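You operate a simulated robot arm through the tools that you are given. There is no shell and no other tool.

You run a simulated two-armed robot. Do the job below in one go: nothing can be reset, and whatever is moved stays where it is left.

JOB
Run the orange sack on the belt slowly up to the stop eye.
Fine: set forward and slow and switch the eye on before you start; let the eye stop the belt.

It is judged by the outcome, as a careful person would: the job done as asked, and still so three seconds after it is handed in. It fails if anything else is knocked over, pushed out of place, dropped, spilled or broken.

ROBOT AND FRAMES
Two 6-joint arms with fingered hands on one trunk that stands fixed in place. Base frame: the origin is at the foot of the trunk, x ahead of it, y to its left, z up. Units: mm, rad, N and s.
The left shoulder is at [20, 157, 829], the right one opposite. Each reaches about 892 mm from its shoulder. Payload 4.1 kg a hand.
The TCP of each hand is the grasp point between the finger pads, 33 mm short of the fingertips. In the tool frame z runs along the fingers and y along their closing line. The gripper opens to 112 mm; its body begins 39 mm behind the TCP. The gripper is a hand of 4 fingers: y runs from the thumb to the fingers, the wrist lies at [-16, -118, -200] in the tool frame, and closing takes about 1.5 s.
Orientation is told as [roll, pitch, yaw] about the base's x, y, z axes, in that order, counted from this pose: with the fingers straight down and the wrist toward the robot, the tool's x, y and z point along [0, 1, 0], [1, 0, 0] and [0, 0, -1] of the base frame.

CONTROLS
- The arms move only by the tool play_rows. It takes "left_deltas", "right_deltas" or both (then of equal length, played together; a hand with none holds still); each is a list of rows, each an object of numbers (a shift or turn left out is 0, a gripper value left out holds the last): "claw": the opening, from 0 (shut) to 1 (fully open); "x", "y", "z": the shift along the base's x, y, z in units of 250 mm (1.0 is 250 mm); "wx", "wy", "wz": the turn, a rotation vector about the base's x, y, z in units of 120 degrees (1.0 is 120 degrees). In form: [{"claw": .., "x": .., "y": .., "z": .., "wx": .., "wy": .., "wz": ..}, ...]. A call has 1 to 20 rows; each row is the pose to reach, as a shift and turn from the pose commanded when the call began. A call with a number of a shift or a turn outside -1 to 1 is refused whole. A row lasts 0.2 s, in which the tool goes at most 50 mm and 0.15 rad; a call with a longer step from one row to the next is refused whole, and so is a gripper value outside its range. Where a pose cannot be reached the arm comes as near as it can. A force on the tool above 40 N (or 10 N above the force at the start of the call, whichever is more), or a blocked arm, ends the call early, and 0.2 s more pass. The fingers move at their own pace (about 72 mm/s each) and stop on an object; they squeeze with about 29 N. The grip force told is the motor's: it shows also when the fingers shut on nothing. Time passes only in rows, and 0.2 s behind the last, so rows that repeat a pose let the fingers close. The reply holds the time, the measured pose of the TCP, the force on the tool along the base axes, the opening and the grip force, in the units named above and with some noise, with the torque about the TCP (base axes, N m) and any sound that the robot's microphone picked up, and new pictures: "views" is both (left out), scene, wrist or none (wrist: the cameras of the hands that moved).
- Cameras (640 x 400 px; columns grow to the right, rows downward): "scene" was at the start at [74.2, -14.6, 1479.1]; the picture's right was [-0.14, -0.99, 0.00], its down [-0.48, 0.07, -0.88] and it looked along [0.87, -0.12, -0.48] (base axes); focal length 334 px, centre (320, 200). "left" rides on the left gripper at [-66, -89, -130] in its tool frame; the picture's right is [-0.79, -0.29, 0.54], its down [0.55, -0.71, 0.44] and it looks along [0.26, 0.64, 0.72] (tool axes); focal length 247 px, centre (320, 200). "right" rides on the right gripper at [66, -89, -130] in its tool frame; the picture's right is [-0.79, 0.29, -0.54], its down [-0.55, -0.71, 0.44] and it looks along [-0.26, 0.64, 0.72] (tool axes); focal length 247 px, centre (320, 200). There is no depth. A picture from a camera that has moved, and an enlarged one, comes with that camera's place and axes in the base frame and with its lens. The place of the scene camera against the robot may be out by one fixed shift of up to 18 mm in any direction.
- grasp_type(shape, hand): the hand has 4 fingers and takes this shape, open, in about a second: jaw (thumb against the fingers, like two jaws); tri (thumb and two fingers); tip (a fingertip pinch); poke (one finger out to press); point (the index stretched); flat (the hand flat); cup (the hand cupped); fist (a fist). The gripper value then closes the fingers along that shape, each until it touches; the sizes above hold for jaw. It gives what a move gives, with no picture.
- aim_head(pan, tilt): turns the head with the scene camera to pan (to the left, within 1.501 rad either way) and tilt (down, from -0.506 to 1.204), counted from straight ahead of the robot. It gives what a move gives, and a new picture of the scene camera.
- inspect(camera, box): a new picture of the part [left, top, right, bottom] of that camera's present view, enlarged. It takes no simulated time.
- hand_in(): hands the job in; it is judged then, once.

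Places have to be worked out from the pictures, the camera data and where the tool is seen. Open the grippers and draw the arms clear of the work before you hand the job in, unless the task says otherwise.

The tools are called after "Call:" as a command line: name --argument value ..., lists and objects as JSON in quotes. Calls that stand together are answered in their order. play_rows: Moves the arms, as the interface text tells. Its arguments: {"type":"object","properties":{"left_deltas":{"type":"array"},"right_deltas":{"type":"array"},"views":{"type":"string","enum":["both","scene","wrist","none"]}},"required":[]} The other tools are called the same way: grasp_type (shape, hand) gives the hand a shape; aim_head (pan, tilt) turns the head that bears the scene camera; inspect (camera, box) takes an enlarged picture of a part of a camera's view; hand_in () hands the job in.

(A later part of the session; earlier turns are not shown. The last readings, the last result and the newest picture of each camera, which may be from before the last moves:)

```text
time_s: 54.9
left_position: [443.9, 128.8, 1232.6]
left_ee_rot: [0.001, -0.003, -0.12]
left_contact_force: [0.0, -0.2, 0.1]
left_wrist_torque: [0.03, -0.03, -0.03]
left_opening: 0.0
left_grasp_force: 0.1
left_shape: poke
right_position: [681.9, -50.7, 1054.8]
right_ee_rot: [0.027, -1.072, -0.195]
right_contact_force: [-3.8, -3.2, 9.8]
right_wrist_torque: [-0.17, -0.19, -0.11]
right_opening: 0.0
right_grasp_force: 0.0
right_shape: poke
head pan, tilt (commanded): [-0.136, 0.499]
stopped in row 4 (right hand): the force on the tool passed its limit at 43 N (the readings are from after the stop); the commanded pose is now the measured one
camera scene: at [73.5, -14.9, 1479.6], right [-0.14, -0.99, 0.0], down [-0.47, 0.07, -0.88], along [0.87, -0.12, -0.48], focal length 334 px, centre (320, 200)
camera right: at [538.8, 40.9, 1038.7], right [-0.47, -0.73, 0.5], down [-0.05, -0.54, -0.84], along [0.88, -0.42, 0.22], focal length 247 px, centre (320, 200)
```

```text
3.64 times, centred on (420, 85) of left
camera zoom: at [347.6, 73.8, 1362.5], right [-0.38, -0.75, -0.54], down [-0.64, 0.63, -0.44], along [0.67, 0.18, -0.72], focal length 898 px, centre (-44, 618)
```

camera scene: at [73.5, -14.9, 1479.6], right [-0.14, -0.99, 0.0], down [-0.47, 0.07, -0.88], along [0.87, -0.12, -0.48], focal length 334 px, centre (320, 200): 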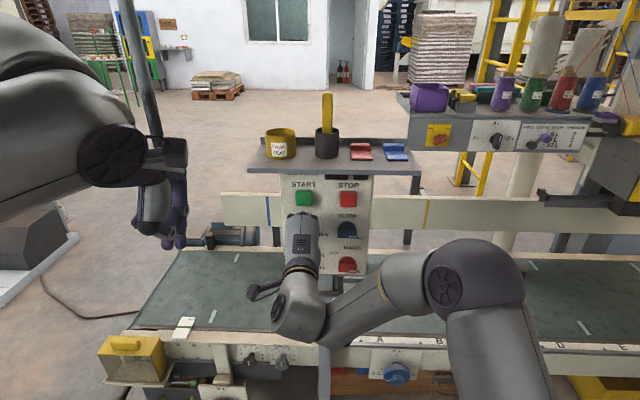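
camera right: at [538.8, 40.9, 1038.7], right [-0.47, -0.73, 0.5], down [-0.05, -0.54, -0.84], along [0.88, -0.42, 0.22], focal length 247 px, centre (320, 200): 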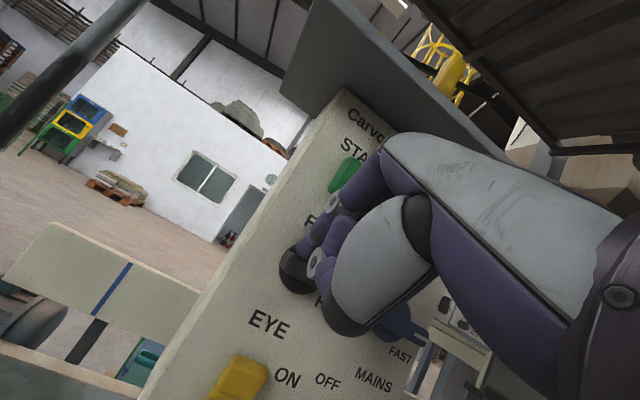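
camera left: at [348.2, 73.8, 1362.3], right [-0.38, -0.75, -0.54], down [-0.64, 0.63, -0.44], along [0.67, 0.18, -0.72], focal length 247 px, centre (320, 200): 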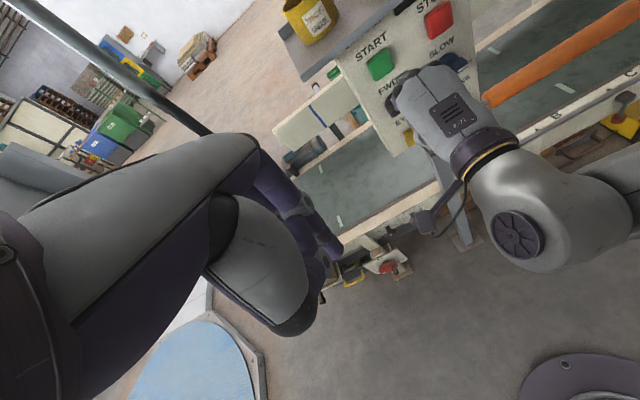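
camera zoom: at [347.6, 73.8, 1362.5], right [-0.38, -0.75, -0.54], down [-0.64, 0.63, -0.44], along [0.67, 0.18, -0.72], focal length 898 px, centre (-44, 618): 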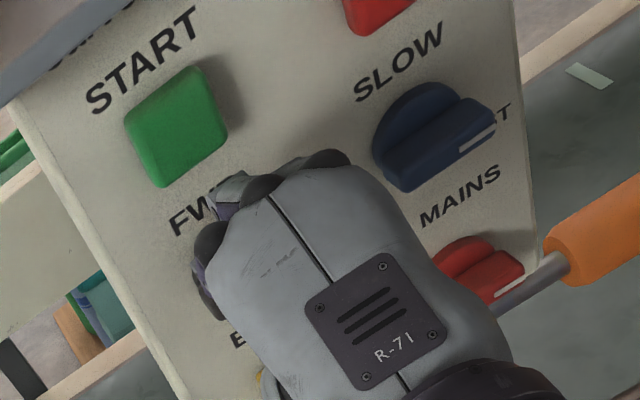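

The push was blocked at 43 N with the bar hardly moved. I'll lift and back the finger off a little to see the knob's state and understand what blocked it.

Call:
play_rows --right_deltas '[{"z": 0.03}, {"x": -0.04, "y": 0.007, "z": 0.05}, {"x": -0.1, "y": 0.017, "z": 0.06}, {"x": -0.16, "y": 0.028, "z": 0.08}]' --views "wrist"

Call:
inspect --camera "right" --box '[210, 170, 370, 330]'

Call:
inspect --camera "left" --box '[370, 30, 470, 140]'

```text
time_s: 55.9
left_position: [444.8, 128.4, 1232.8]
left_ee_rot: [0.003, -0.005, -0.121]
left_contact_force: [0.2, 0.0, -0.6]
left_wrist_torque: [0.03, -0.01, 0.0]
left_opening: 0.1
left_grasp_force: 0.1
left_shape: poke
right_position: [642.7, -43.5, 1071.8]
right_ee_rot: [0.023, -1.067, -0.187]
right_contact_force: [0.6, 0.6, -0.3]
right_wrist_torque: [-0.01, -0.01, -0.01]
right_opening: 0.0
right_grasp_force: 0.0
right_shape: poke
head pan, tilt (commanded): [-0.136, 0.499]
camera right: at [498.6, 48.3, 1056.4], right [-0.46, -0.73, 0.5], down [-0.05, -0.54, -0.84], along [0.88, -0.41, 0.21], focal length 247 px, centre (320, 200)
```

right: 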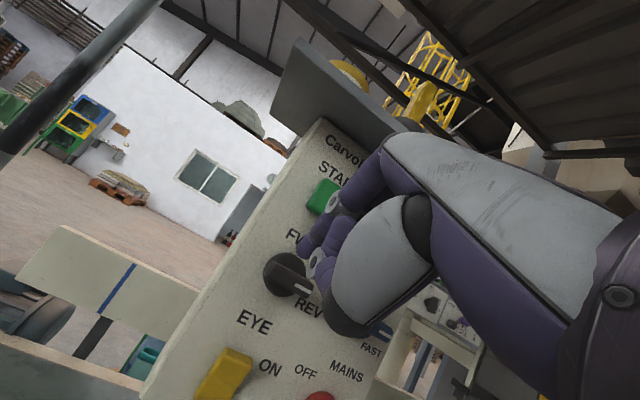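

```text
2.50 times, centred on (290, 250) of right
camera zoom: at [498.6, 48.3, 1056.4], right [-0.46, -0.73, 0.5], down [-0.05, -0.54, -0.84], along [0.88, -0.41, 0.21], focal length 617 px, centre (395, 75)
```

zoom: 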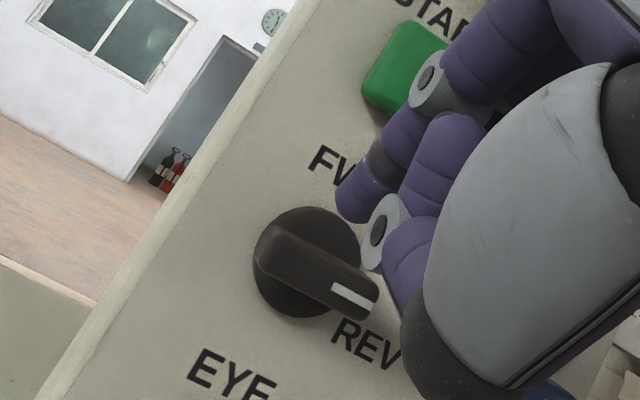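

```text
3.64 times, centred on (420, 85) of left
camera zoom: at [348.5, 73.9, 1362.2], right [-0.38, -0.75, -0.54], down [-0.64, 0.63, -0.44], along [0.67, 0.18, -0.72], focal length 898 px, centre (-44, 618)
```

zoom: 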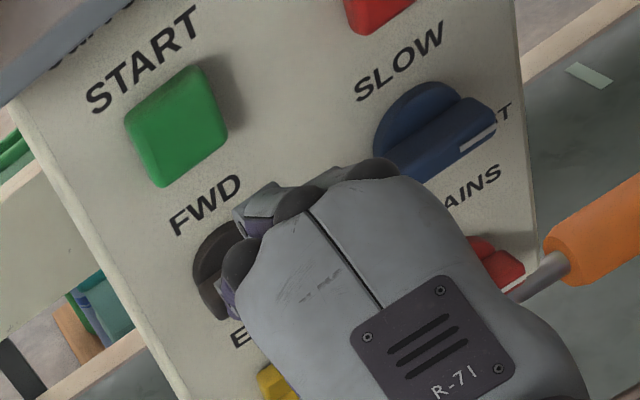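

The knob still points at REV; refining from this view, its axis is near (696, -60, 1031). To see depth properly I'll use the left hand's camera from the side: move the left arm so its camera looks along the panel face at the knob.

Call:
play_rows --left_deltas '[{"x": 0.059, "y": -0.0276, "z": -0.033, "wz": -0.0626}, {"x": 0.118, "y": -0.055, "z": -0.067, "wz": -0.1252}, {"x": 0.177, "y": -0.083, "z": -0.1, "wz": -0.1878}, {"x": 0.236, "y": -0.11, "z": -0.133, "wz": -0.2504}, {"x": 0.296, "y": -0.138, "z": -0.167, "wz": -0.313}, {"x": 0.355, "y": -0.165, "z": -0.2, "wz": -0.3756}, {"x": 0.414, "y": -0.193, "z": -0.233, "wz": -0.4382}, {"x": 0.473, "y": -0.22, "z": -0.267, "wz": -0.5008}, {"x": 0.532, "y": -0.248, "z": -0.3, "wz": -0.5634}, {"x": 0.532, "y": -0.248, "z": -0.3, "wz": -0.5634}]' --views "both"

Call:
inspect --camera "left" --box '[220, 140, 360, 280]'

```text
time_s: 58.1
left_position: [575.7, 66.4, 1156.5]
left_ee_rot: [-0.001, -0.004, -1.297]
left_contact_force: [-1.0, 0.2, 0.1]
left_wrist_torque: [-0.03, 0.0, 0.04]
left_opening: 0.0
left_grasp_force: 0.1
left_shape: poke
right_position: [642.2, -43.4, 1072.2]
right_ee_rot: [0.022, -1.07, -0.187]
right_contact_force: [-0.8, 0.0, 0.1]
right_wrist_torque: [0.0, -0.01, 0.01]
right_opening: 0.0
right_grasp_force: 0.1
right_shape: poke
head pan, tilt (commanded): [-0.136, 0.499]
camera scene: at [74.2, -14.6, 1479.5], right [-0.14, -0.99, 0.0], down [-0.47, 0.06, -0.88], along [0.87, -0.12, -0.48], focal length 334 px, centre (320, 200)
camera left: at [488.2, 134.8, 1287.5], right [-0.84, 0.06, -0.54], down [0.34, 0.83, -0.44], along [0.42, -0.55, -0.72], focal length 247 px, centre (320, 200)
```

scene: 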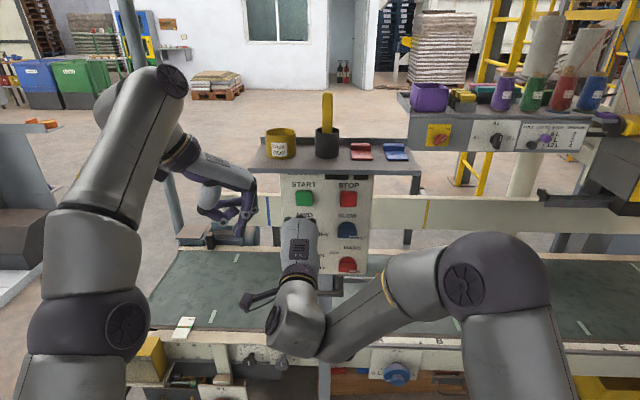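
left: 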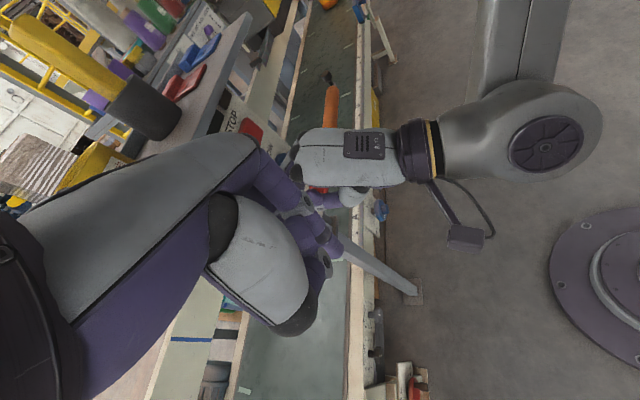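

```text
2.86 times, centred on (290, 210) of left
camera zoom: at [488.2, 134.8, 1287.5], right [-0.84, 0.06, -0.54], down [0.34, 0.83, -0.44], along [0.42, -0.55, -0.72], focal length 706 px, centre (406, 171)
```

zoom: 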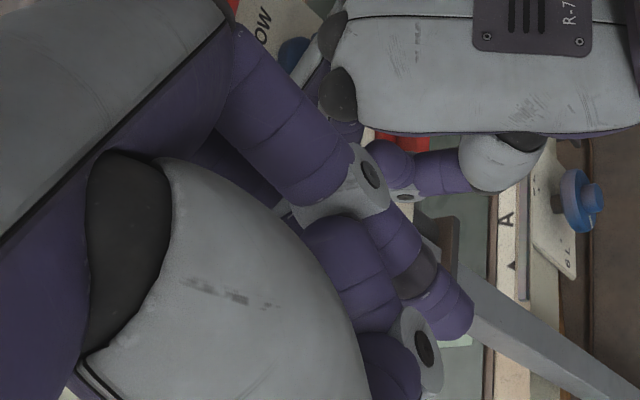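

The left hand's own fingers block that view. I'll turn and shift it so the knob appears in the clear upper part of its picture, looking from the left at about 45°.

Call:
play_rows --left_deltas '[{"x": 0.04, "y": 0.06, "z": -0.03, "wz": 0.0475}, {"x": 0.1, "y": 0.11, "z": -0.08, "wz": 0.095}, {"x": 0.17, "y": 0.16, "z": -0.13, "wz": 0.1424}, {"x": 0.23, "y": 0.2, "z": -0.18, "wz": 0.1898}, {"x": 0.292, "y": 0.224, "z": -0.228, "wz": 0.2373}, {"x": 0.292, "y": 0.224, "z": -0.228, "wz": 0.2373}]' --views "both"

Call:
inspect --camera "left" --box '[290, 40, 450, 180]'

```text
time_s: 59.5
left_position: [652.7, 122.4, 1099.7]
left_ee_rot: [0.004, -0.005, -0.801]
left_contact_force: [0.0, -0.5, -0.6]
left_wrist_torque: [0.0, 0.01, -0.01]
left_opening: 0.3
left_grasp_force: 0.0
left_shape: poke
right_position: [641.8, -43.9, 1070.7]
right_ee_rot: [0.024, -1.069, -0.187]
right_contact_force: [0.2, 1.1, -0.3]
right_wrist_torque: [0.0, 0.02, -0.01]
right_opening: 0.0
right_grasp_force: 0.1
right_shape: poke
head pan, tilt (commanded): [-0.136, 0.499]
camera scene: at [74.3, -14.7, 1479.5], right [-0.14, -0.99, 0.0], down [-0.47, 0.07, -0.88], along [0.87, -0.12, -0.48], focal length 334 px, centre (320, 200)
camera left: at [542.4, 140.5, 1230.2], right [-0.77, -0.35, -0.54], down [-0.1, 0.89, -0.44], along [0.64, -0.28, -0.72], focal length 247 px, centre (320, 200)
```

scene: 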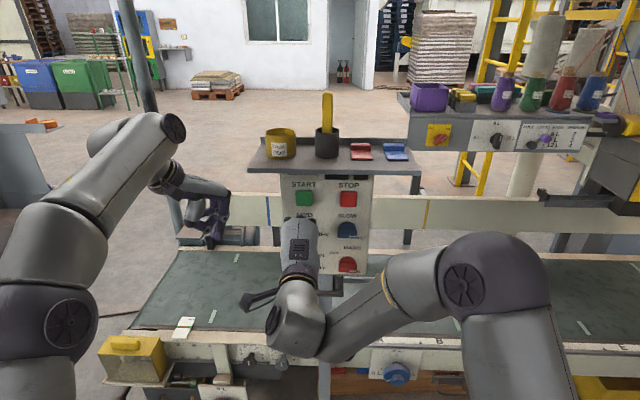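
left: 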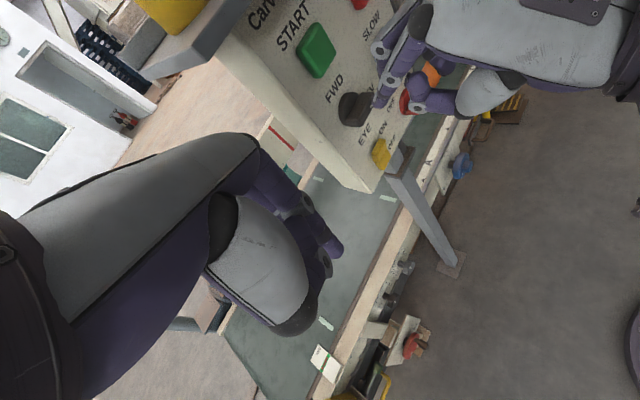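

```text
2.86 times, centred on (370, 110) of left
camera zoom: at [542.4, 140.5, 1230.2], right [-0.77, -0.35, -0.54], down [-0.1, 0.89, -0.44], along [0.64, -0.28, -0.72], focal length 706 px, centre (177, 457)
```

zoom: 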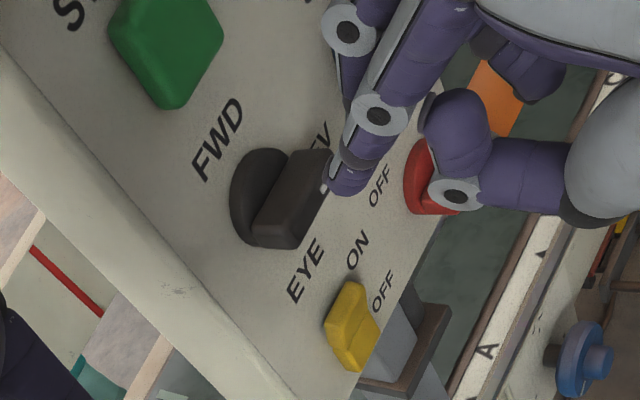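

This side view is excellent: knob disc, bar and the right hand's index tip are all visible. I'll zoom further on the fingers and the knob.

Call:
inspect --camera "left" --box '[360, 20, 450, 120]'

Call:
inspect --camera "left" --box '[325, 80, 395, 140]'

```text
4.00 times, centred on (405, 70) of left
camera zoom: at [542.4, 140.5, 1230.2], right [-0.77, -0.35, -0.54], down [-0.1, 0.89, -0.44], along [0.64, -0.28, -0.72], focal length 988 px, centre (-20, 720)
```

zoom: 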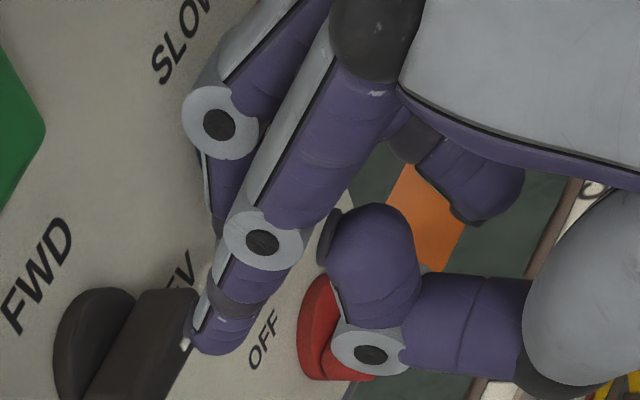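

```text
6.67 times, centred on (360, 110) of left
camera zoom: at [542.4, 140.5, 1230.2], right [-0.77, -0.35, -0.54], down [-0.1, 0.89, -0.44], along [0.64, -0.28, -0.72], focal length 1646 px, centre (53, 800)
```

zoom: 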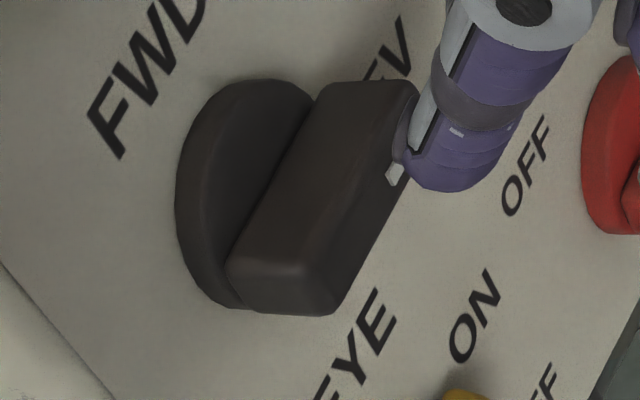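

Now it's clear: the curled middle finger sits right beside the index and was pressing on the bar's other half, blocking the turn. With the right hand I'll instead push the bar's right end up from below (other fingers then lie beyond the bar), yawing the hand more to the right for reach; first to a standoff below the bar.

Call:
play_rows --right_deltas '[{"x": 0.0, "y": -0.012, "z": -0.05, "wz": -0.031, "wy": 0.002}, {"x": 0.006, "y": -0.024, "z": -0.1, "wz": -0.063, "wy": 0.005}, {"x": 0.012, "y": -0.037, "z": -0.15, "wz": -0.094, "wy": 0.008}, {"x": 0.02, "y": -0.05, "z": -0.196, "wz": -0.1256, "wy": 0.01}, {"x": 0.02, "y": -0.05, "z": -0.196, "wz": -0.1256, "wy": 0.01}]' --views "wrist"

Call:
inspect --camera "left" --box '[310, 40, 450, 160]'

Call:
inspect --camera "right" --box '[220, 130, 400, 310]'

```text
time_s: 60.7
left_position: [651.5, 122.4, 1099.6]
left_ee_rot: [0.002, -0.004, -0.804]
left_contact_force: [-0.1, 0.1, 0.7]
left_wrist_torque: [0.02, 0.01, 0.01]
left_opening: 0.0
left_grasp_force: 0.1
left_shape: poke
right_position: [646.2, -56.8, 1022.8]
right_ee_rot: [0.008, -1.048, -0.442]
right_contact_force: [0.4, -0.8, -0.1]
right_wrist_torque: [-0.03, 0.04, -0.03]
right_opening: 0.1
right_grasp_force: 0.0
right_shape: poke
head pan, tilt (commanded): [-0.136, 0.499]
camera right: at [531.4, 70.2, 1010.3], right [-0.63, -0.59, 0.51], down [-0.21, -0.51, -0.84], along [0.75, -0.63, 0.2], focal length 247 px, centre (320, 200)
```

right: 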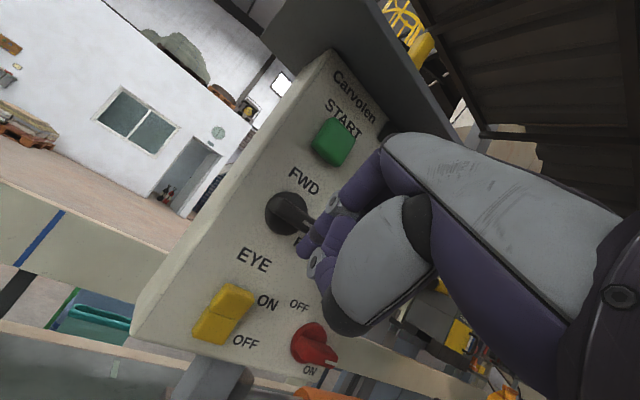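

```text
3.33 times, centred on (380, 100) of left
camera zoom: at [542.3, 140.4, 1230.3], right [-0.77, -0.35, -0.54], down [-0.09, 0.89, -0.44], along [0.63, -0.28, -0.72], focal length 823 px, centre (120, 533)
```

zoom: 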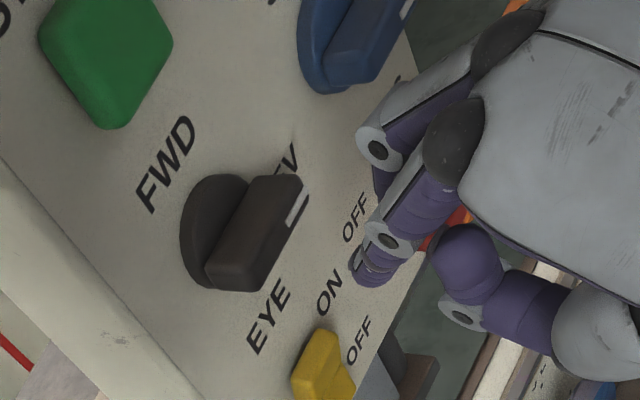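

```text
2.22 times, centred on (310, 220) of right
camera zoom: at [531.4, 70.2, 1010.3], right [-0.63, -0.59, 0.51], down [-0.21, -0.51, -0.84], along [0.75, -0.63, 0.2], focal length 549 px, centre (342, 156)
```

zoom: 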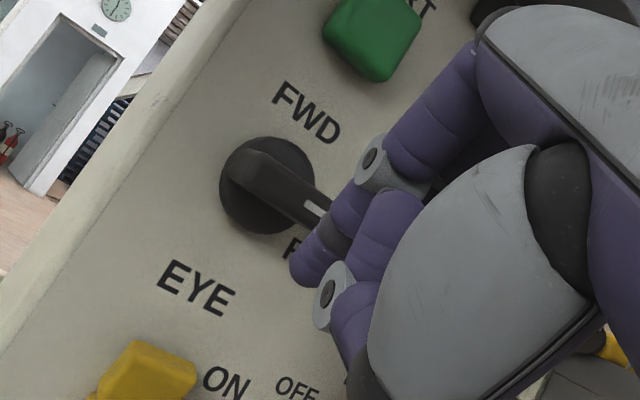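

Reached exactly; the index tip is below and in front of the bar's right half with the other fingers beyond it. I'll slide it in about 23 mm under the bar and check.

Call:
play_rows --right_deltas '[{"x": 0.03, "y": -0.0045}, {"x": 0.06, "y": -0.009}, {"x": 0.0916, "y": -0.0136}, {"x": 0.0916, "y": -0.0136}]' --views "wrist"

Call:
inspect --camera "left" --box '[320, 60, 420, 150]'

Call:
inspect --camera "right" --box '[230, 140, 380, 290]'

```text
time_s: 61.7
left_position: [653.6, 122.1, 1099.7]
left_ee_rot: [0.002, -0.004, -0.804]
left_contact_force: [-0.1, -0.4, -0.4]
left_wrist_torque: [0.0, 0.02, -0.01]
left_opening: 0.0
left_grasp_force: 0.1
left_shape: poke
right_position: [669.6, -60.8, 1022.4]
right_ee_rot: [0.008, -1.049, -0.44]
right_contact_force: [-0.2, -0.3, 0.0]
right_wrist_torque: [-0.01, 0.01, 0.02]
right_opening: 0.1
right_grasp_force: 0.0
right_shape: poke
head pan, tilt (commanded): [-0.136, 0.499]
camera right: at [554.6, 66.5, 1010.1], right [-0.63, -0.59, 0.51], down [-0.21, -0.51, -0.84], along [0.75, -0.63, 0.2], focal length 247 px, centre (320, 200)
```

right: 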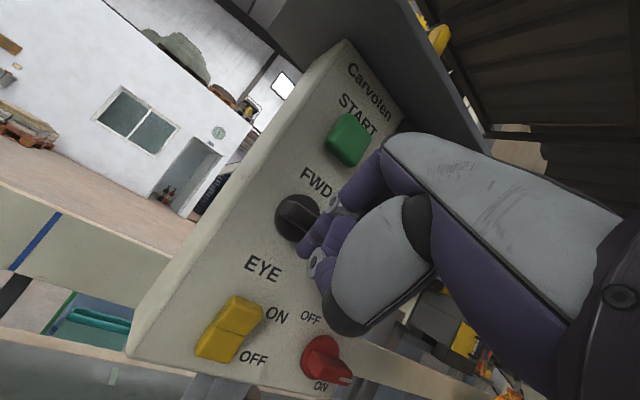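

```text
4.44 times, centred on (370, 105) of left
camera zoom: at [542.3, 140.5, 1230.3], right [-0.77, -0.35, -0.54], down [-0.09, 0.89, -0.44], along [0.63, -0.28, -0.72], focal length 1098 px, centre (98, 622)
```

zoom: 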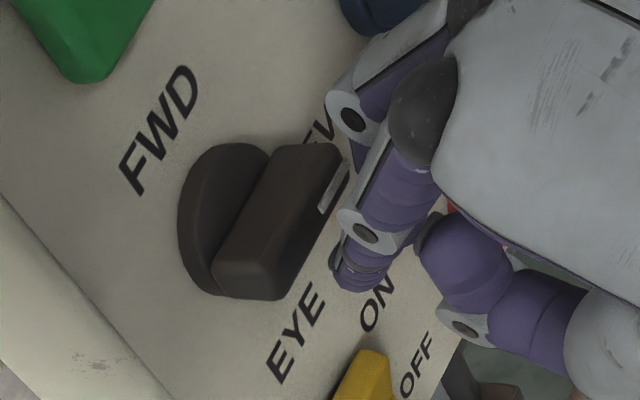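

```text
2.67 times, centred on (305, 215) of right
camera zoom: at [554.6, 66.5, 1010.1], right [-0.63, -0.59, 0.51], down [-0.21, -0.51, -0.84], along [0.75, -0.63, 0.2], focal length 659 px, centre (360, 160)
```

zoom: 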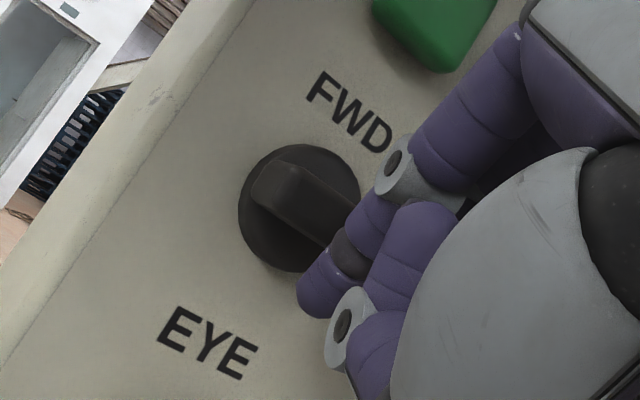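

The index now crosses in front of the bar's right end with its tip below it, no contact yet. I'll go 8 mm deeper and begin raising it, about 30° of the arc, then look.

Call:
play_rows --right_deltas '[{"x": 0.014, "y": -0.0126}, {"x": 0.028, "y": -0.0252}, {"x": 0.028, "y": -0.0252, "z": 0.012}, {"x": 0.0256, "y": -0.039, "z": 0.0264}, {"x": 0.024, "y": -0.0484, "z": 0.044}]' --views "wrist"

Call:
inspect --camera "left" --box '[320, 60, 420, 150]'

Call:
inspect --camera "right" --box '[230, 140, 380, 290]'

```text
time_s: 62.9
left_position: [651.7, 121.6, 1100.0]
left_ee_rot: [0.001, -0.003, -0.805]
left_contact_force: [0.5, 0.3, -0.3]
left_wrist_torque: [0.02, 0.03, -0.01]
left_opening: 0.0
left_grasp_force: 0.0
left_shape: poke
right_position: [676.6, -76.9, 1038.5]
right_ee_rot: [0.026, -1.058, -0.465]
right_contact_force: [-1.6, -8.1, 2.6]
right_wrist_torque: [0.08, -0.05, -0.18]
right_opening: 0.0
right_grasp_force: 0.1
right_shape: poke
head pan, tilt (commanded): [-0.136, 0.499]
camera right: at [563.6, 51.3, 1025.2], right [-0.64, -0.58, 0.5], down [-0.2, -0.5, -0.84], along [0.74, -0.64, 0.2], focal length 247 px, centre (320, 200)
```

right: 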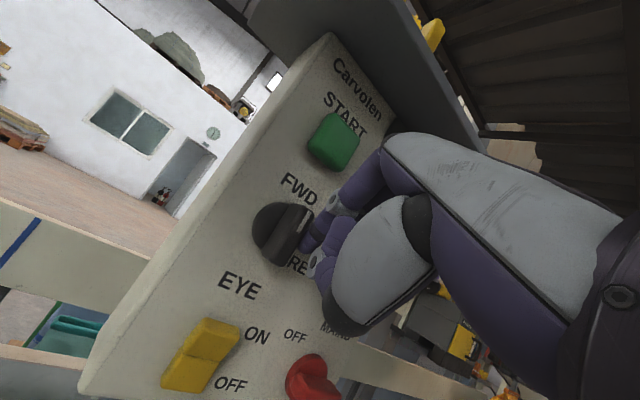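

```text
4.44 times, centred on (370, 105) of left
camera zoom: at [542.6, 139.9, 1230.2], right [-0.77, -0.34, -0.54], down [-0.09, 0.89, -0.44], along [0.63, -0.28, -0.72], focal length 1098 px, centre (98, 622)
```

zoom: 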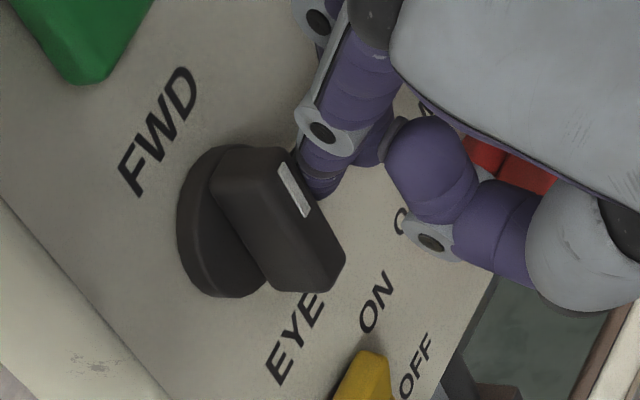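

```text
2.67 times, centred on (305, 215) of right
camera zoom: at [563.6, 51.3, 1025.2], right [-0.64, -0.58, 0.5], down [-0.2, -0.5, -0.84], along [0.74, -0.64, 0.2], focal length 659 px, centre (360, 160)
```

zoom: 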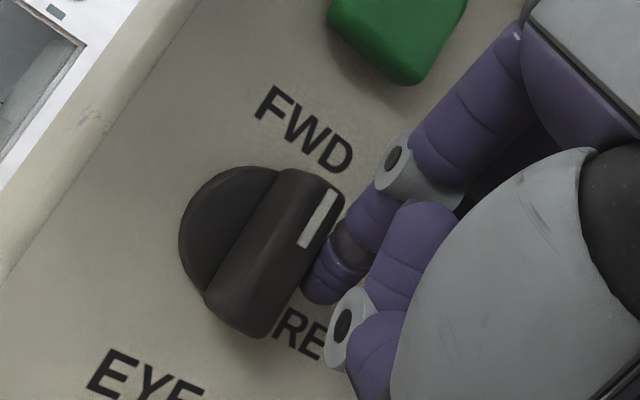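

Excellent: the black knob has turned so its bar is in line with FWD. I'll ease the finger away to the right and back out without touching the bar again.

Call:
play_rows --right_deltas '[{"x": -0.004, "y": -0.02}, {"x": -0.03, "y": -0.025}, {"x": -0.08, "y": -0.018}, {"x": -0.13, "y": -0.01}, {"x": -0.13, "y": -0.01}]' --views "wrist"

Call:
inspect --camera "left" --box '[310, 40, 430, 150]'

Call:
inspect --camera "right" --box '[210, 140, 370, 300]'

```text
time_s: 64.1
left_position: [651.8, 121.9, 1100.5]
left_ee_rot: [0.003, -0.003, -0.803]
left_contact_force: [0.0, 0.1, -0.5]
left_wrist_torque: [0.0, 0.04, -0.03]
left_opening: 0.0
left_grasp_force: 0.0
left_shape: poke
right_position: [643.1, -74.5, 1034.4]
right_ee_rot: [0.008, -1.048, -0.439]
right_contact_force: [0.1, -0.7, 0.2]
right_wrist_torque: [0.01, -0.05, -0.02]
right_opening: 0.0
right_grasp_force: 0.1
right_shape: poke
head pan, tilt (commanded): [-0.136, 0.499]
camera right: at [528.4, 52.2, 1021.5], right [-0.63, -0.59, 0.51], down [-0.21, -0.51, -0.84], along [0.75, -0.63, 0.2], focal length 247 px, centre (320, 200)
```

right: 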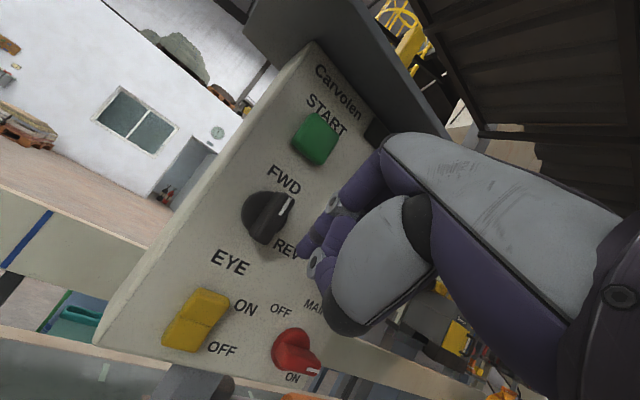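

```text
3.64 times, centred on (370, 95) of left
camera zoom: at [542.3, 140.5, 1230.3], right [-0.77, -0.35, -0.54], down [-0.09, 0.89, -0.44], along [0.63, -0.28, -0.72], focal length 898 px, centre (138, 582)
```

zoom: 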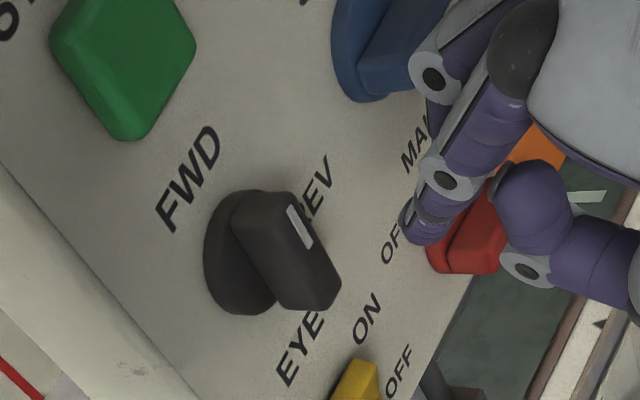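

```text
2.50 times, centred on (290, 220) of right
camera zoom: at [528.4, 52.2, 1021.5], right [-0.63, -0.59, 0.51], down [-0.21, -0.51, -0.84], along [0.75, -0.63, 0.2], focal length 617 px, centre (395, 150)
```

zoom: 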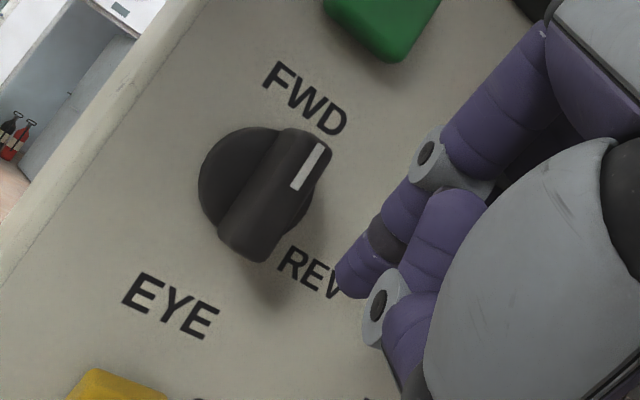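

The black knob now points to FWD. Next I'll deal with the EYE rocker using the right hand; let me look closely at it from the side camera.

Call:
inspect --camera "left" --box '[360, 120, 420, 180]'

Call:
inspect --camera "right" --box '[150, 270, 250, 370]'

```text
6.67 times, centred on (390, 150) of left
camera zoom: at [542.3, 140.5, 1230.3], right [-0.77, -0.35, -0.54], down [-0.09, 0.89, -0.44], along [0.63, -0.28, -0.72], focal length 1646 px, centre (-147, 533)
```

zoom: 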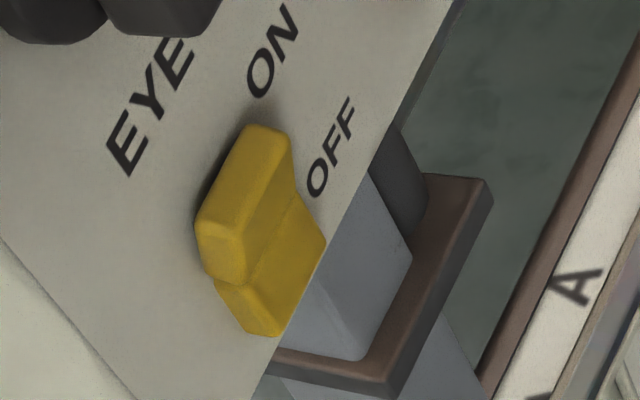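

```text
4.00 times, centred on (200, 320) of right
camera zoom: at [528.4, 52.2, 1021.5], right [-0.63, -0.59, 0.51], down [-0.21, -0.51, -0.84], along [0.75, -0.63, 0.2], focal length 988 px, centre (800, -280)
```

zoom: 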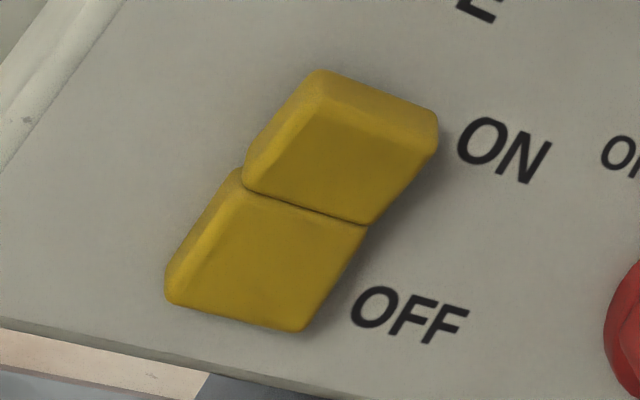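

The rocker's ON half stands about 21 mm proud, its face centred near (708, -58, 947). I'll bring the right index to a standoff in front of it, keeping clear of the turned black knob.

Call:
play_rows --right_deltas '[{"x": -0.04, "y": 0.04, "z": -0.06}, {"x": -0.04, "y": 0.08, "z": -0.12}, {"x": -0.02, "y": 0.12, "z": -0.18}, {"x": 0.0, "y": 0.145, "z": -0.24}, {"x": 0.02, "y": 0.154, "z": -0.3}, {"x": 0.02, "y": 0.154, "z": -0.3}]' --views "wrist"

Call:
inspect --camera "left" --box '[330, 80, 450, 190]'

Call:
inspect --camera "right" --box '[190, 130, 390, 330]'

```text
time_s: 65.5
left_position: [651.4, 122.2, 1099.8]
left_ee_rot: [0.002, -0.003, -0.803]
left_contact_force: [-0.1, 0.1, 0.3]
left_wrist_torque: [-0.01, 0.01, 0.02]
left_opening: 0.0
left_grasp_force: 0.1
left_shape: poke
right_position: [648.2, -36.1, 958.1]
right_ee_rot: [0.009, -1.05, -0.439]
right_contact_force: [0.5, 0.4, -0.5]
right_wrist_torque: [0.01, -0.01, 0.0]
right_opening: 0.0
right_grasp_force: 0.1
right_shape: poke
head pan, tilt (commanded): [-0.136, 0.499]
camera right: at [532.8, 90.8, 945.2], right [-0.63, -0.59, 0.51], down [-0.21, -0.51, -0.84], along [0.75, -0.63, 0.2], focal length 247 px, centre (320, 200)
```

right: 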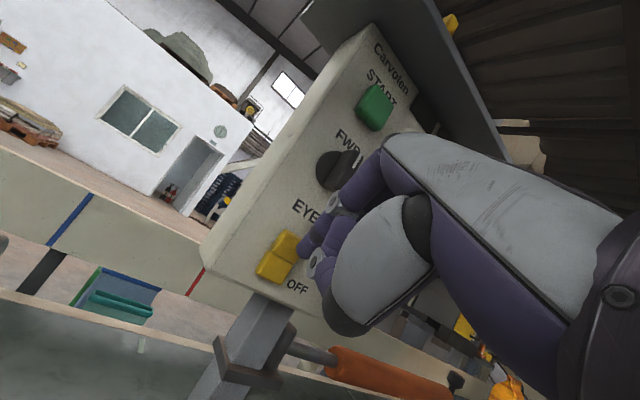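

```text
3.64 times, centred on (390, 135) of left
camera zoom: at [542.3, 140.5, 1230.3], right [-0.77, -0.35, -0.54], down [-0.09, 0.89, -0.44], along [0.63, -0.28, -0.72], focal length 898 px, centre (66, 436)
```

zoom: 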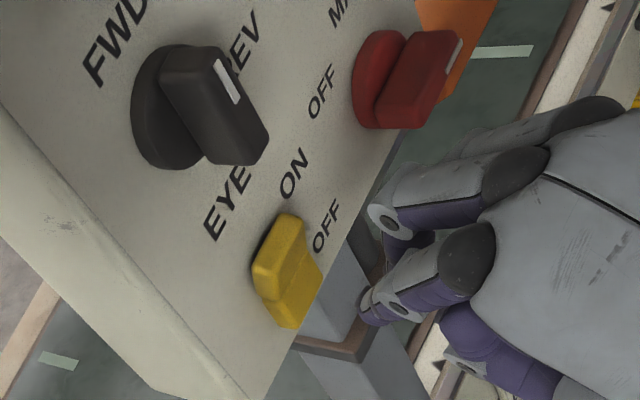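

```text
2.00 times, centred on (290, 230) of right
camera zoom: at [532.8, 90.8, 945.2], right [-0.63, -0.59, 0.51], down [-0.21, -0.51, -0.84], along [0.75, -0.63, 0.2], focal length 494 px, centre (380, 140)
```

zoom: 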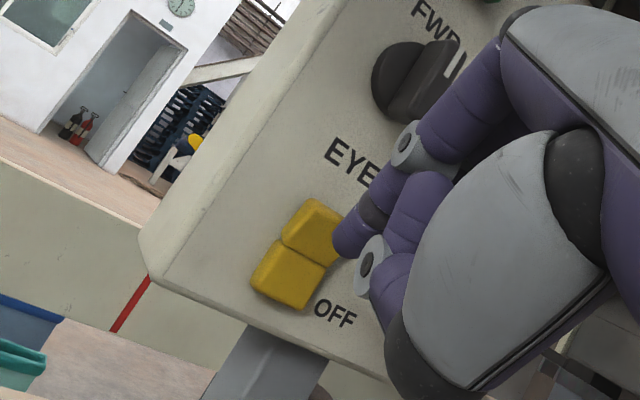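

The index tip is lined up with the ON half, about 31 mm short along the finger's heading. I'll advance and press gently in small steps.

Call:
play_rows --right_deltas '[{"x": 0.054, "y": -0.0257}, {"x": 0.1012, "y": -0.0479}, {"x": 0.1157, "y": -0.0548}, {"x": 0.1302, "y": -0.0616}, {"x": 0.1446, "y": -0.0685}, {"x": 0.1446, "y": -0.0685}]' --views "wrist"

Call:
inspect --camera "left" --box '[330, 80, 450, 190]'

Call:
inspect --camera "right" --box '[210, 150, 370, 310]'

```text
time_s: 66.9
left_position: [651.8, 121.5, 1099.2]
left_ee_rot: [0.001, -0.005, -0.804]
left_contact_force: [0.3, -0.3, -0.1]
left_wrist_torque: [0.02, 0.01, 0.01]
left_opening: 0.2
left_grasp_force: 0.0
left_shape: poke
right_position: [684.3, -52.6, 958.7]
right_ee_rot: [0.009, -1.049, -0.439]
right_contact_force: [-0.3, -0.5, 0.3]
right_wrist_torque: [0.02, 0.04, -0.01]
right_opening: 0.0
right_grasp_force: 0.1
right_shape: poke
head pan, tilt (commanded): [-0.136, 0.499]
camera right: at [569.5, 73.6, 946.3], right [-0.63, -0.59, 0.51], down [-0.21, -0.51, -0.84], along [0.75, -0.63, 0.2], focal length 247 px, centre (320, 200)
```

right: 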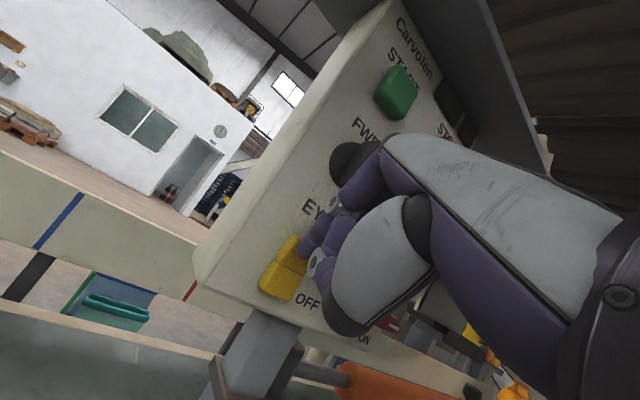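

```text
3.64 times, centred on (390, 135) of left
camera zoom: at [542.3, 140.5, 1230.3], right [-0.77, -0.35, -0.54], down [-0.09, 0.89, -0.44], along [0.63, -0.28, -0.72], focal length 898 px, centre (66, 436)
```

zoom: 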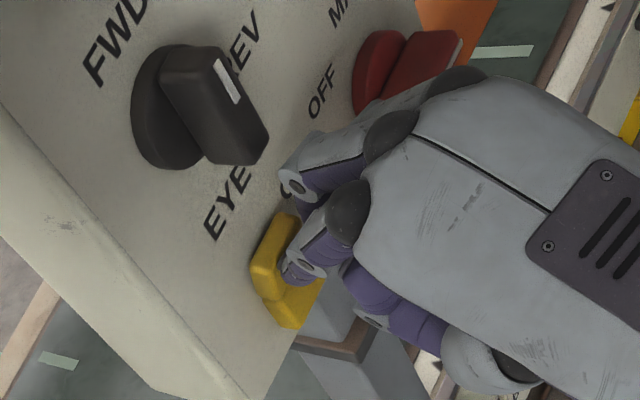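

```text
2.50 times, centred on (290, 230) of right
camera zoom: at [569.5, 73.6, 946.3], right [-0.63, -0.59, 0.51], down [-0.21, -0.51, -0.84], along [0.75, -0.63, 0.2], focal length 617 px, centre (395, 125)
```

zoom: 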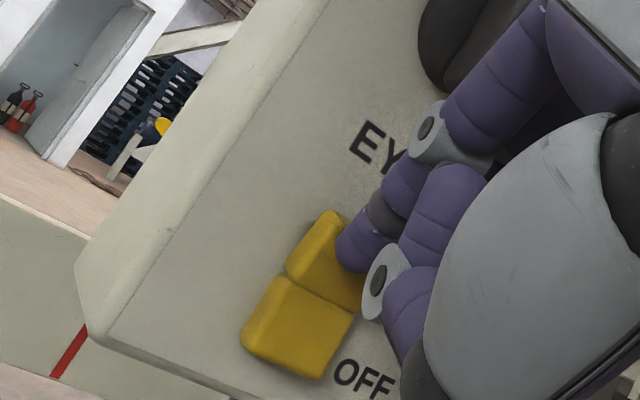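

No contact force yet; the tip is just at the ON half's right side. I'll keep advancing in 4 mm steps until it presses.

Call:
play_rows --right_deltas '[{"x": 0.0145, "y": -0.0068}, {"x": 0.0289, "y": -0.0137}, {"x": 0.0434, "y": -0.0205}, {"x": 0.0579, "y": -0.0274}, {"x": 0.0579, "y": -0.0274}]' --views "wrist"

Call:
inspect --camera "left" --box '[340, 80, 440, 180]'

Call:
inspect --camera "right" --box '[210, 150, 370, 310]'

```text
time_s: 67.9
left_position: [651.9, 121.7, 1100.0]
left_ee_rot: [0.002, -0.004, -0.805]
left_contact_force: [-0.1, -1.4, 1.8]
left_wrist_torque: [0.0, -0.05, -0.01]
left_opening: 0.0
left_grasp_force: 0.0
left_shape: poke
right_position: [695.2, -57.0, 959.4]
right_ee_rot: [0.006, -1.053, -0.43]
right_contact_force: [-33.2, 0.6, 4.1]
right_wrist_torque: [0.02, 0.54, -0.17]
right_opening: 0.0
right_grasp_force: 0.0
right_shape: poke
head pan, tilt (commanded): [-0.136, 0.499]
stopped in row 5 (right hand): the force on the tool passed its limit at 42 N (the readings are from after the stop); the commanded pose is now the measured one
camera right: at [579.9, 69.0, 947.0], right [-0.62, -0.59, 0.51], down [-0.2, -0.51, -0.83], along [0.75, -0.63, 0.2], focal length 247 px, centre (320, 200)
```

right: 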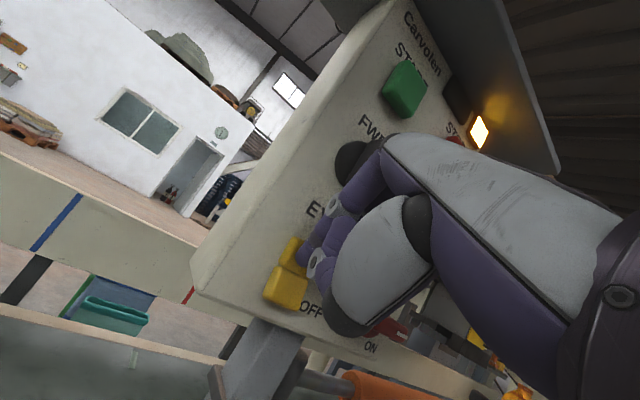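

```text
4.00 times, centred on (390, 130) of left
camera zoom: at [541.2, 140.2, 1230.9], right [-0.77, -0.34, -0.54], down [-0.09, 0.89, -0.44], along [0.64, -0.28, -0.72], focal length 988 px, centre (40, 480)
```

zoom: 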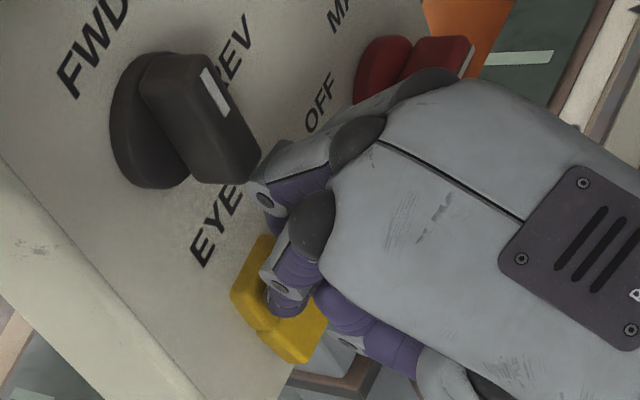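

```text
2.50 times, centred on (290, 230) of right
camera zoom: at [579.9, 69.0, 947.0], right [-0.62, -0.59, 0.51], down [-0.2, -0.51, -0.83], along [0.75, -0.63, 0.2], focal length 617 px, centre (395, 125)
```

zoom: 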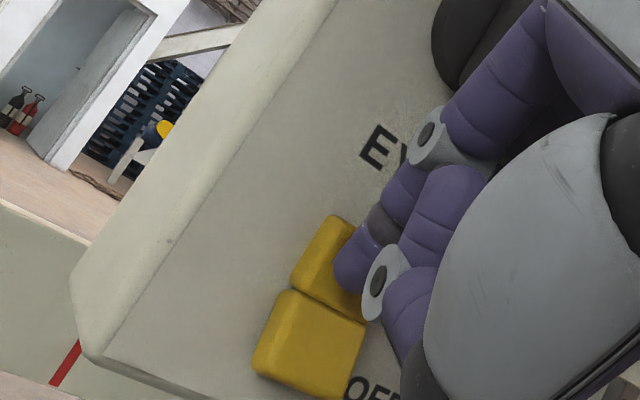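

An amber lamp at the panel's top right has lit up, so the eye is evidently switched on. I'll retreat along the finger's heading and verify the rocker.

Call:
play_rows --right_deltas '[{"x": -0.05, "y": 0.0237}, {"x": -0.1, "y": 0.0473}, {"x": -0.16, "y": 0.0757}, {"x": -0.18, "y": 0.085, "z": 0.02}]' --views "both"

Call:
inspect --camera "left" --box '[310, 20, 450, 180]'

Call:
inspect --camera "right" --box '[200, 0, 480, 320]'

Call:
inspect --camera "scene" --box '[270, 165, 390, 280]'

```text
time_s: 68.9
left_position: [653.1, 122.1, 1099.8]
left_ee_rot: [0.002, -0.003, -0.803]
left_contact_force: [0.6, 0.3, -0.7]
left_wrist_torque: [-0.02, -0.04, -0.01]
left_opening: 0.0
left_grasp_force: 0.0
left_shape: poke
right_position: [653.0, -36.1, 965.2]
right_ee_rot: [0.008, -1.052, -0.435]
right_contact_force: [0.5, 0.3, 0.3]
right_wrist_torque: [-0.01, -0.01, 0.02]
right_opening: 0.1
right_grasp_force: 0.0
right_shape: poke
head pan, tilt (commanded): [-0.136, 0.499]
camera scene: at [74.4, -14.7, 1479.5], right [-0.14, -0.99, 0.0], down [-0.47, 0.07, -0.88], along [0.87, -0.12, -0.48], focal length 334 px, centre (320, 200)
camera right: at [536.7, 88.7, 951.6], right [-0.63, -0.59, 0.51], down [-0.2, -0.51, -0.84], along [0.75, -0.63, 0.2], focal length 247 px, centre (320, 200)
```

scene: 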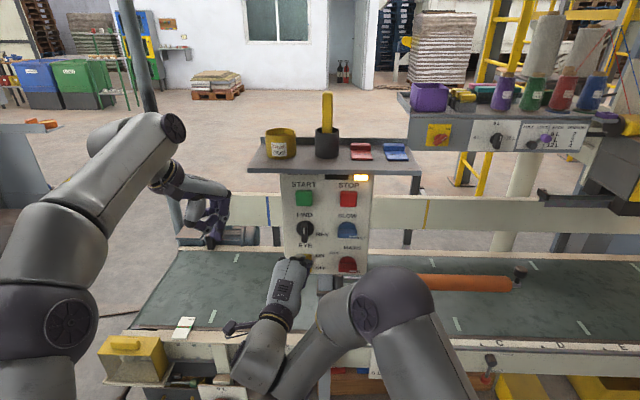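
right: 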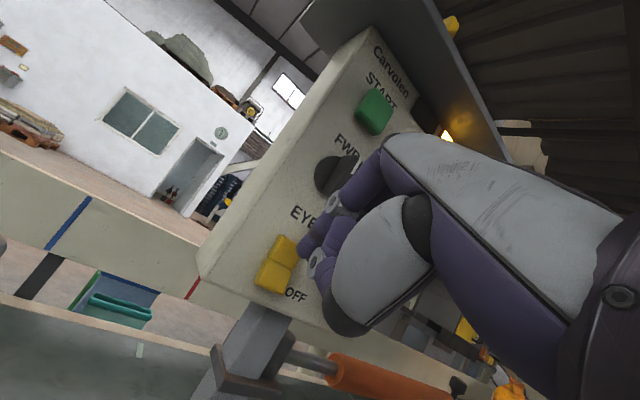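

```text
2.50 times, centred on (380, 100) of left
camera zoom: at [542.4, 140.4, 1230.3], right [-0.77, -0.35, -0.54], down [-0.09, 0.89, -0.44], along [0.63, -0.28, -0.72], focal length 617 px, centre (170, 450)
```

zoom: 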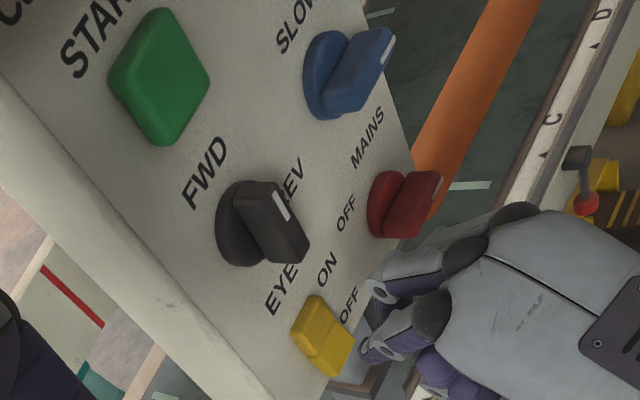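

```text
1.25 times, centred on (340, 160) of right
camera zoom: at [536.7, 88.7, 951.6], right [-0.63, -0.59, 0.51], down [-0.2, -0.51, -0.84], along [0.75, -0.63, 0.2], focal length 309 px, centre (295, 250)
```

zoom: 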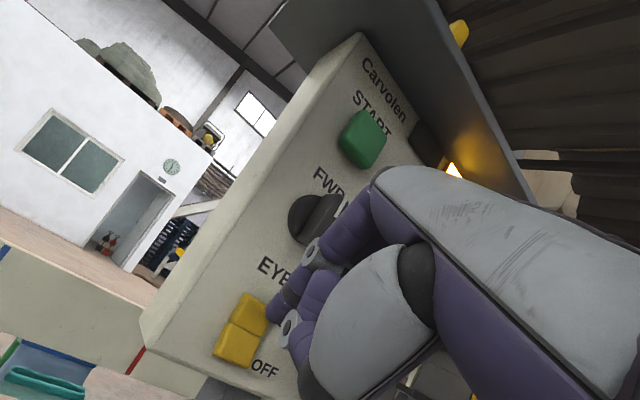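

```text
3.48 times, centred on (330, 222) of scene
camera zoom: at [74.4, -14.7, 1479.5], right [-0.14, -0.99, 0.0], down [-0.47, 0.07, -0.88], along [0.87, -0.12, -0.48], focal length 1162 px, centre (285, 122)
```

zoom: 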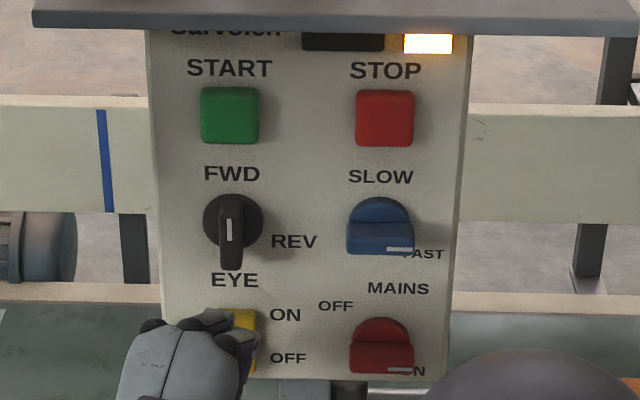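

The black knob is at FWD and the amber lamp is on. Let me confirm the rocker's shape and view the eye end of the belt for its lamp.

Call:
inspect --camera "left" --box '[360, 120, 420, 180]'

Call:
inspect --camera "right" --box '[240, 210, 320, 300]'

```text
6.67 times, centred on (390, 150) of left
camera zoom: at [542.4, 140.4, 1230.3], right [-0.77, -0.35, -0.54], down [-0.09, 0.89, -0.44], along [0.63, -0.28, -0.72], focal length 1646 px, centre (-147, 533)
```

zoom: 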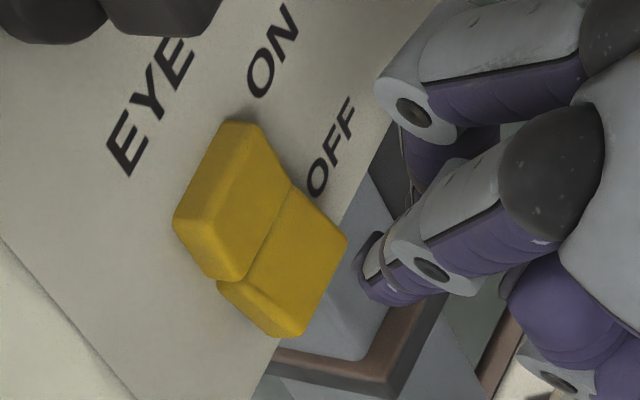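

```text
4.44 times, centred on (280, 255) of right
camera zoom: at [536.7, 88.7, 951.6], right [-0.63, -0.59, 0.51], down [-0.2, -0.51, -0.84], along [0.75, -0.63, 0.2], focal length 1098 px, centre (498, -44)
```

zoom: 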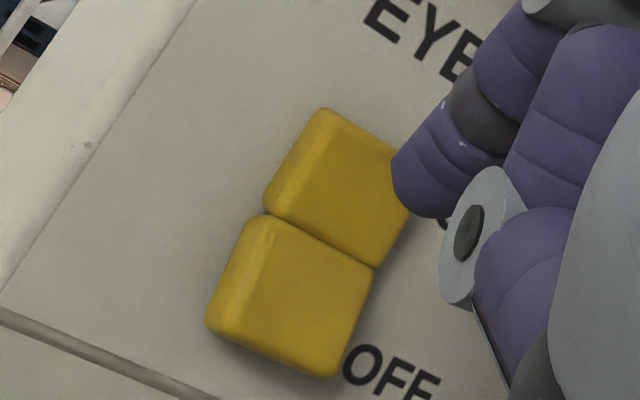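

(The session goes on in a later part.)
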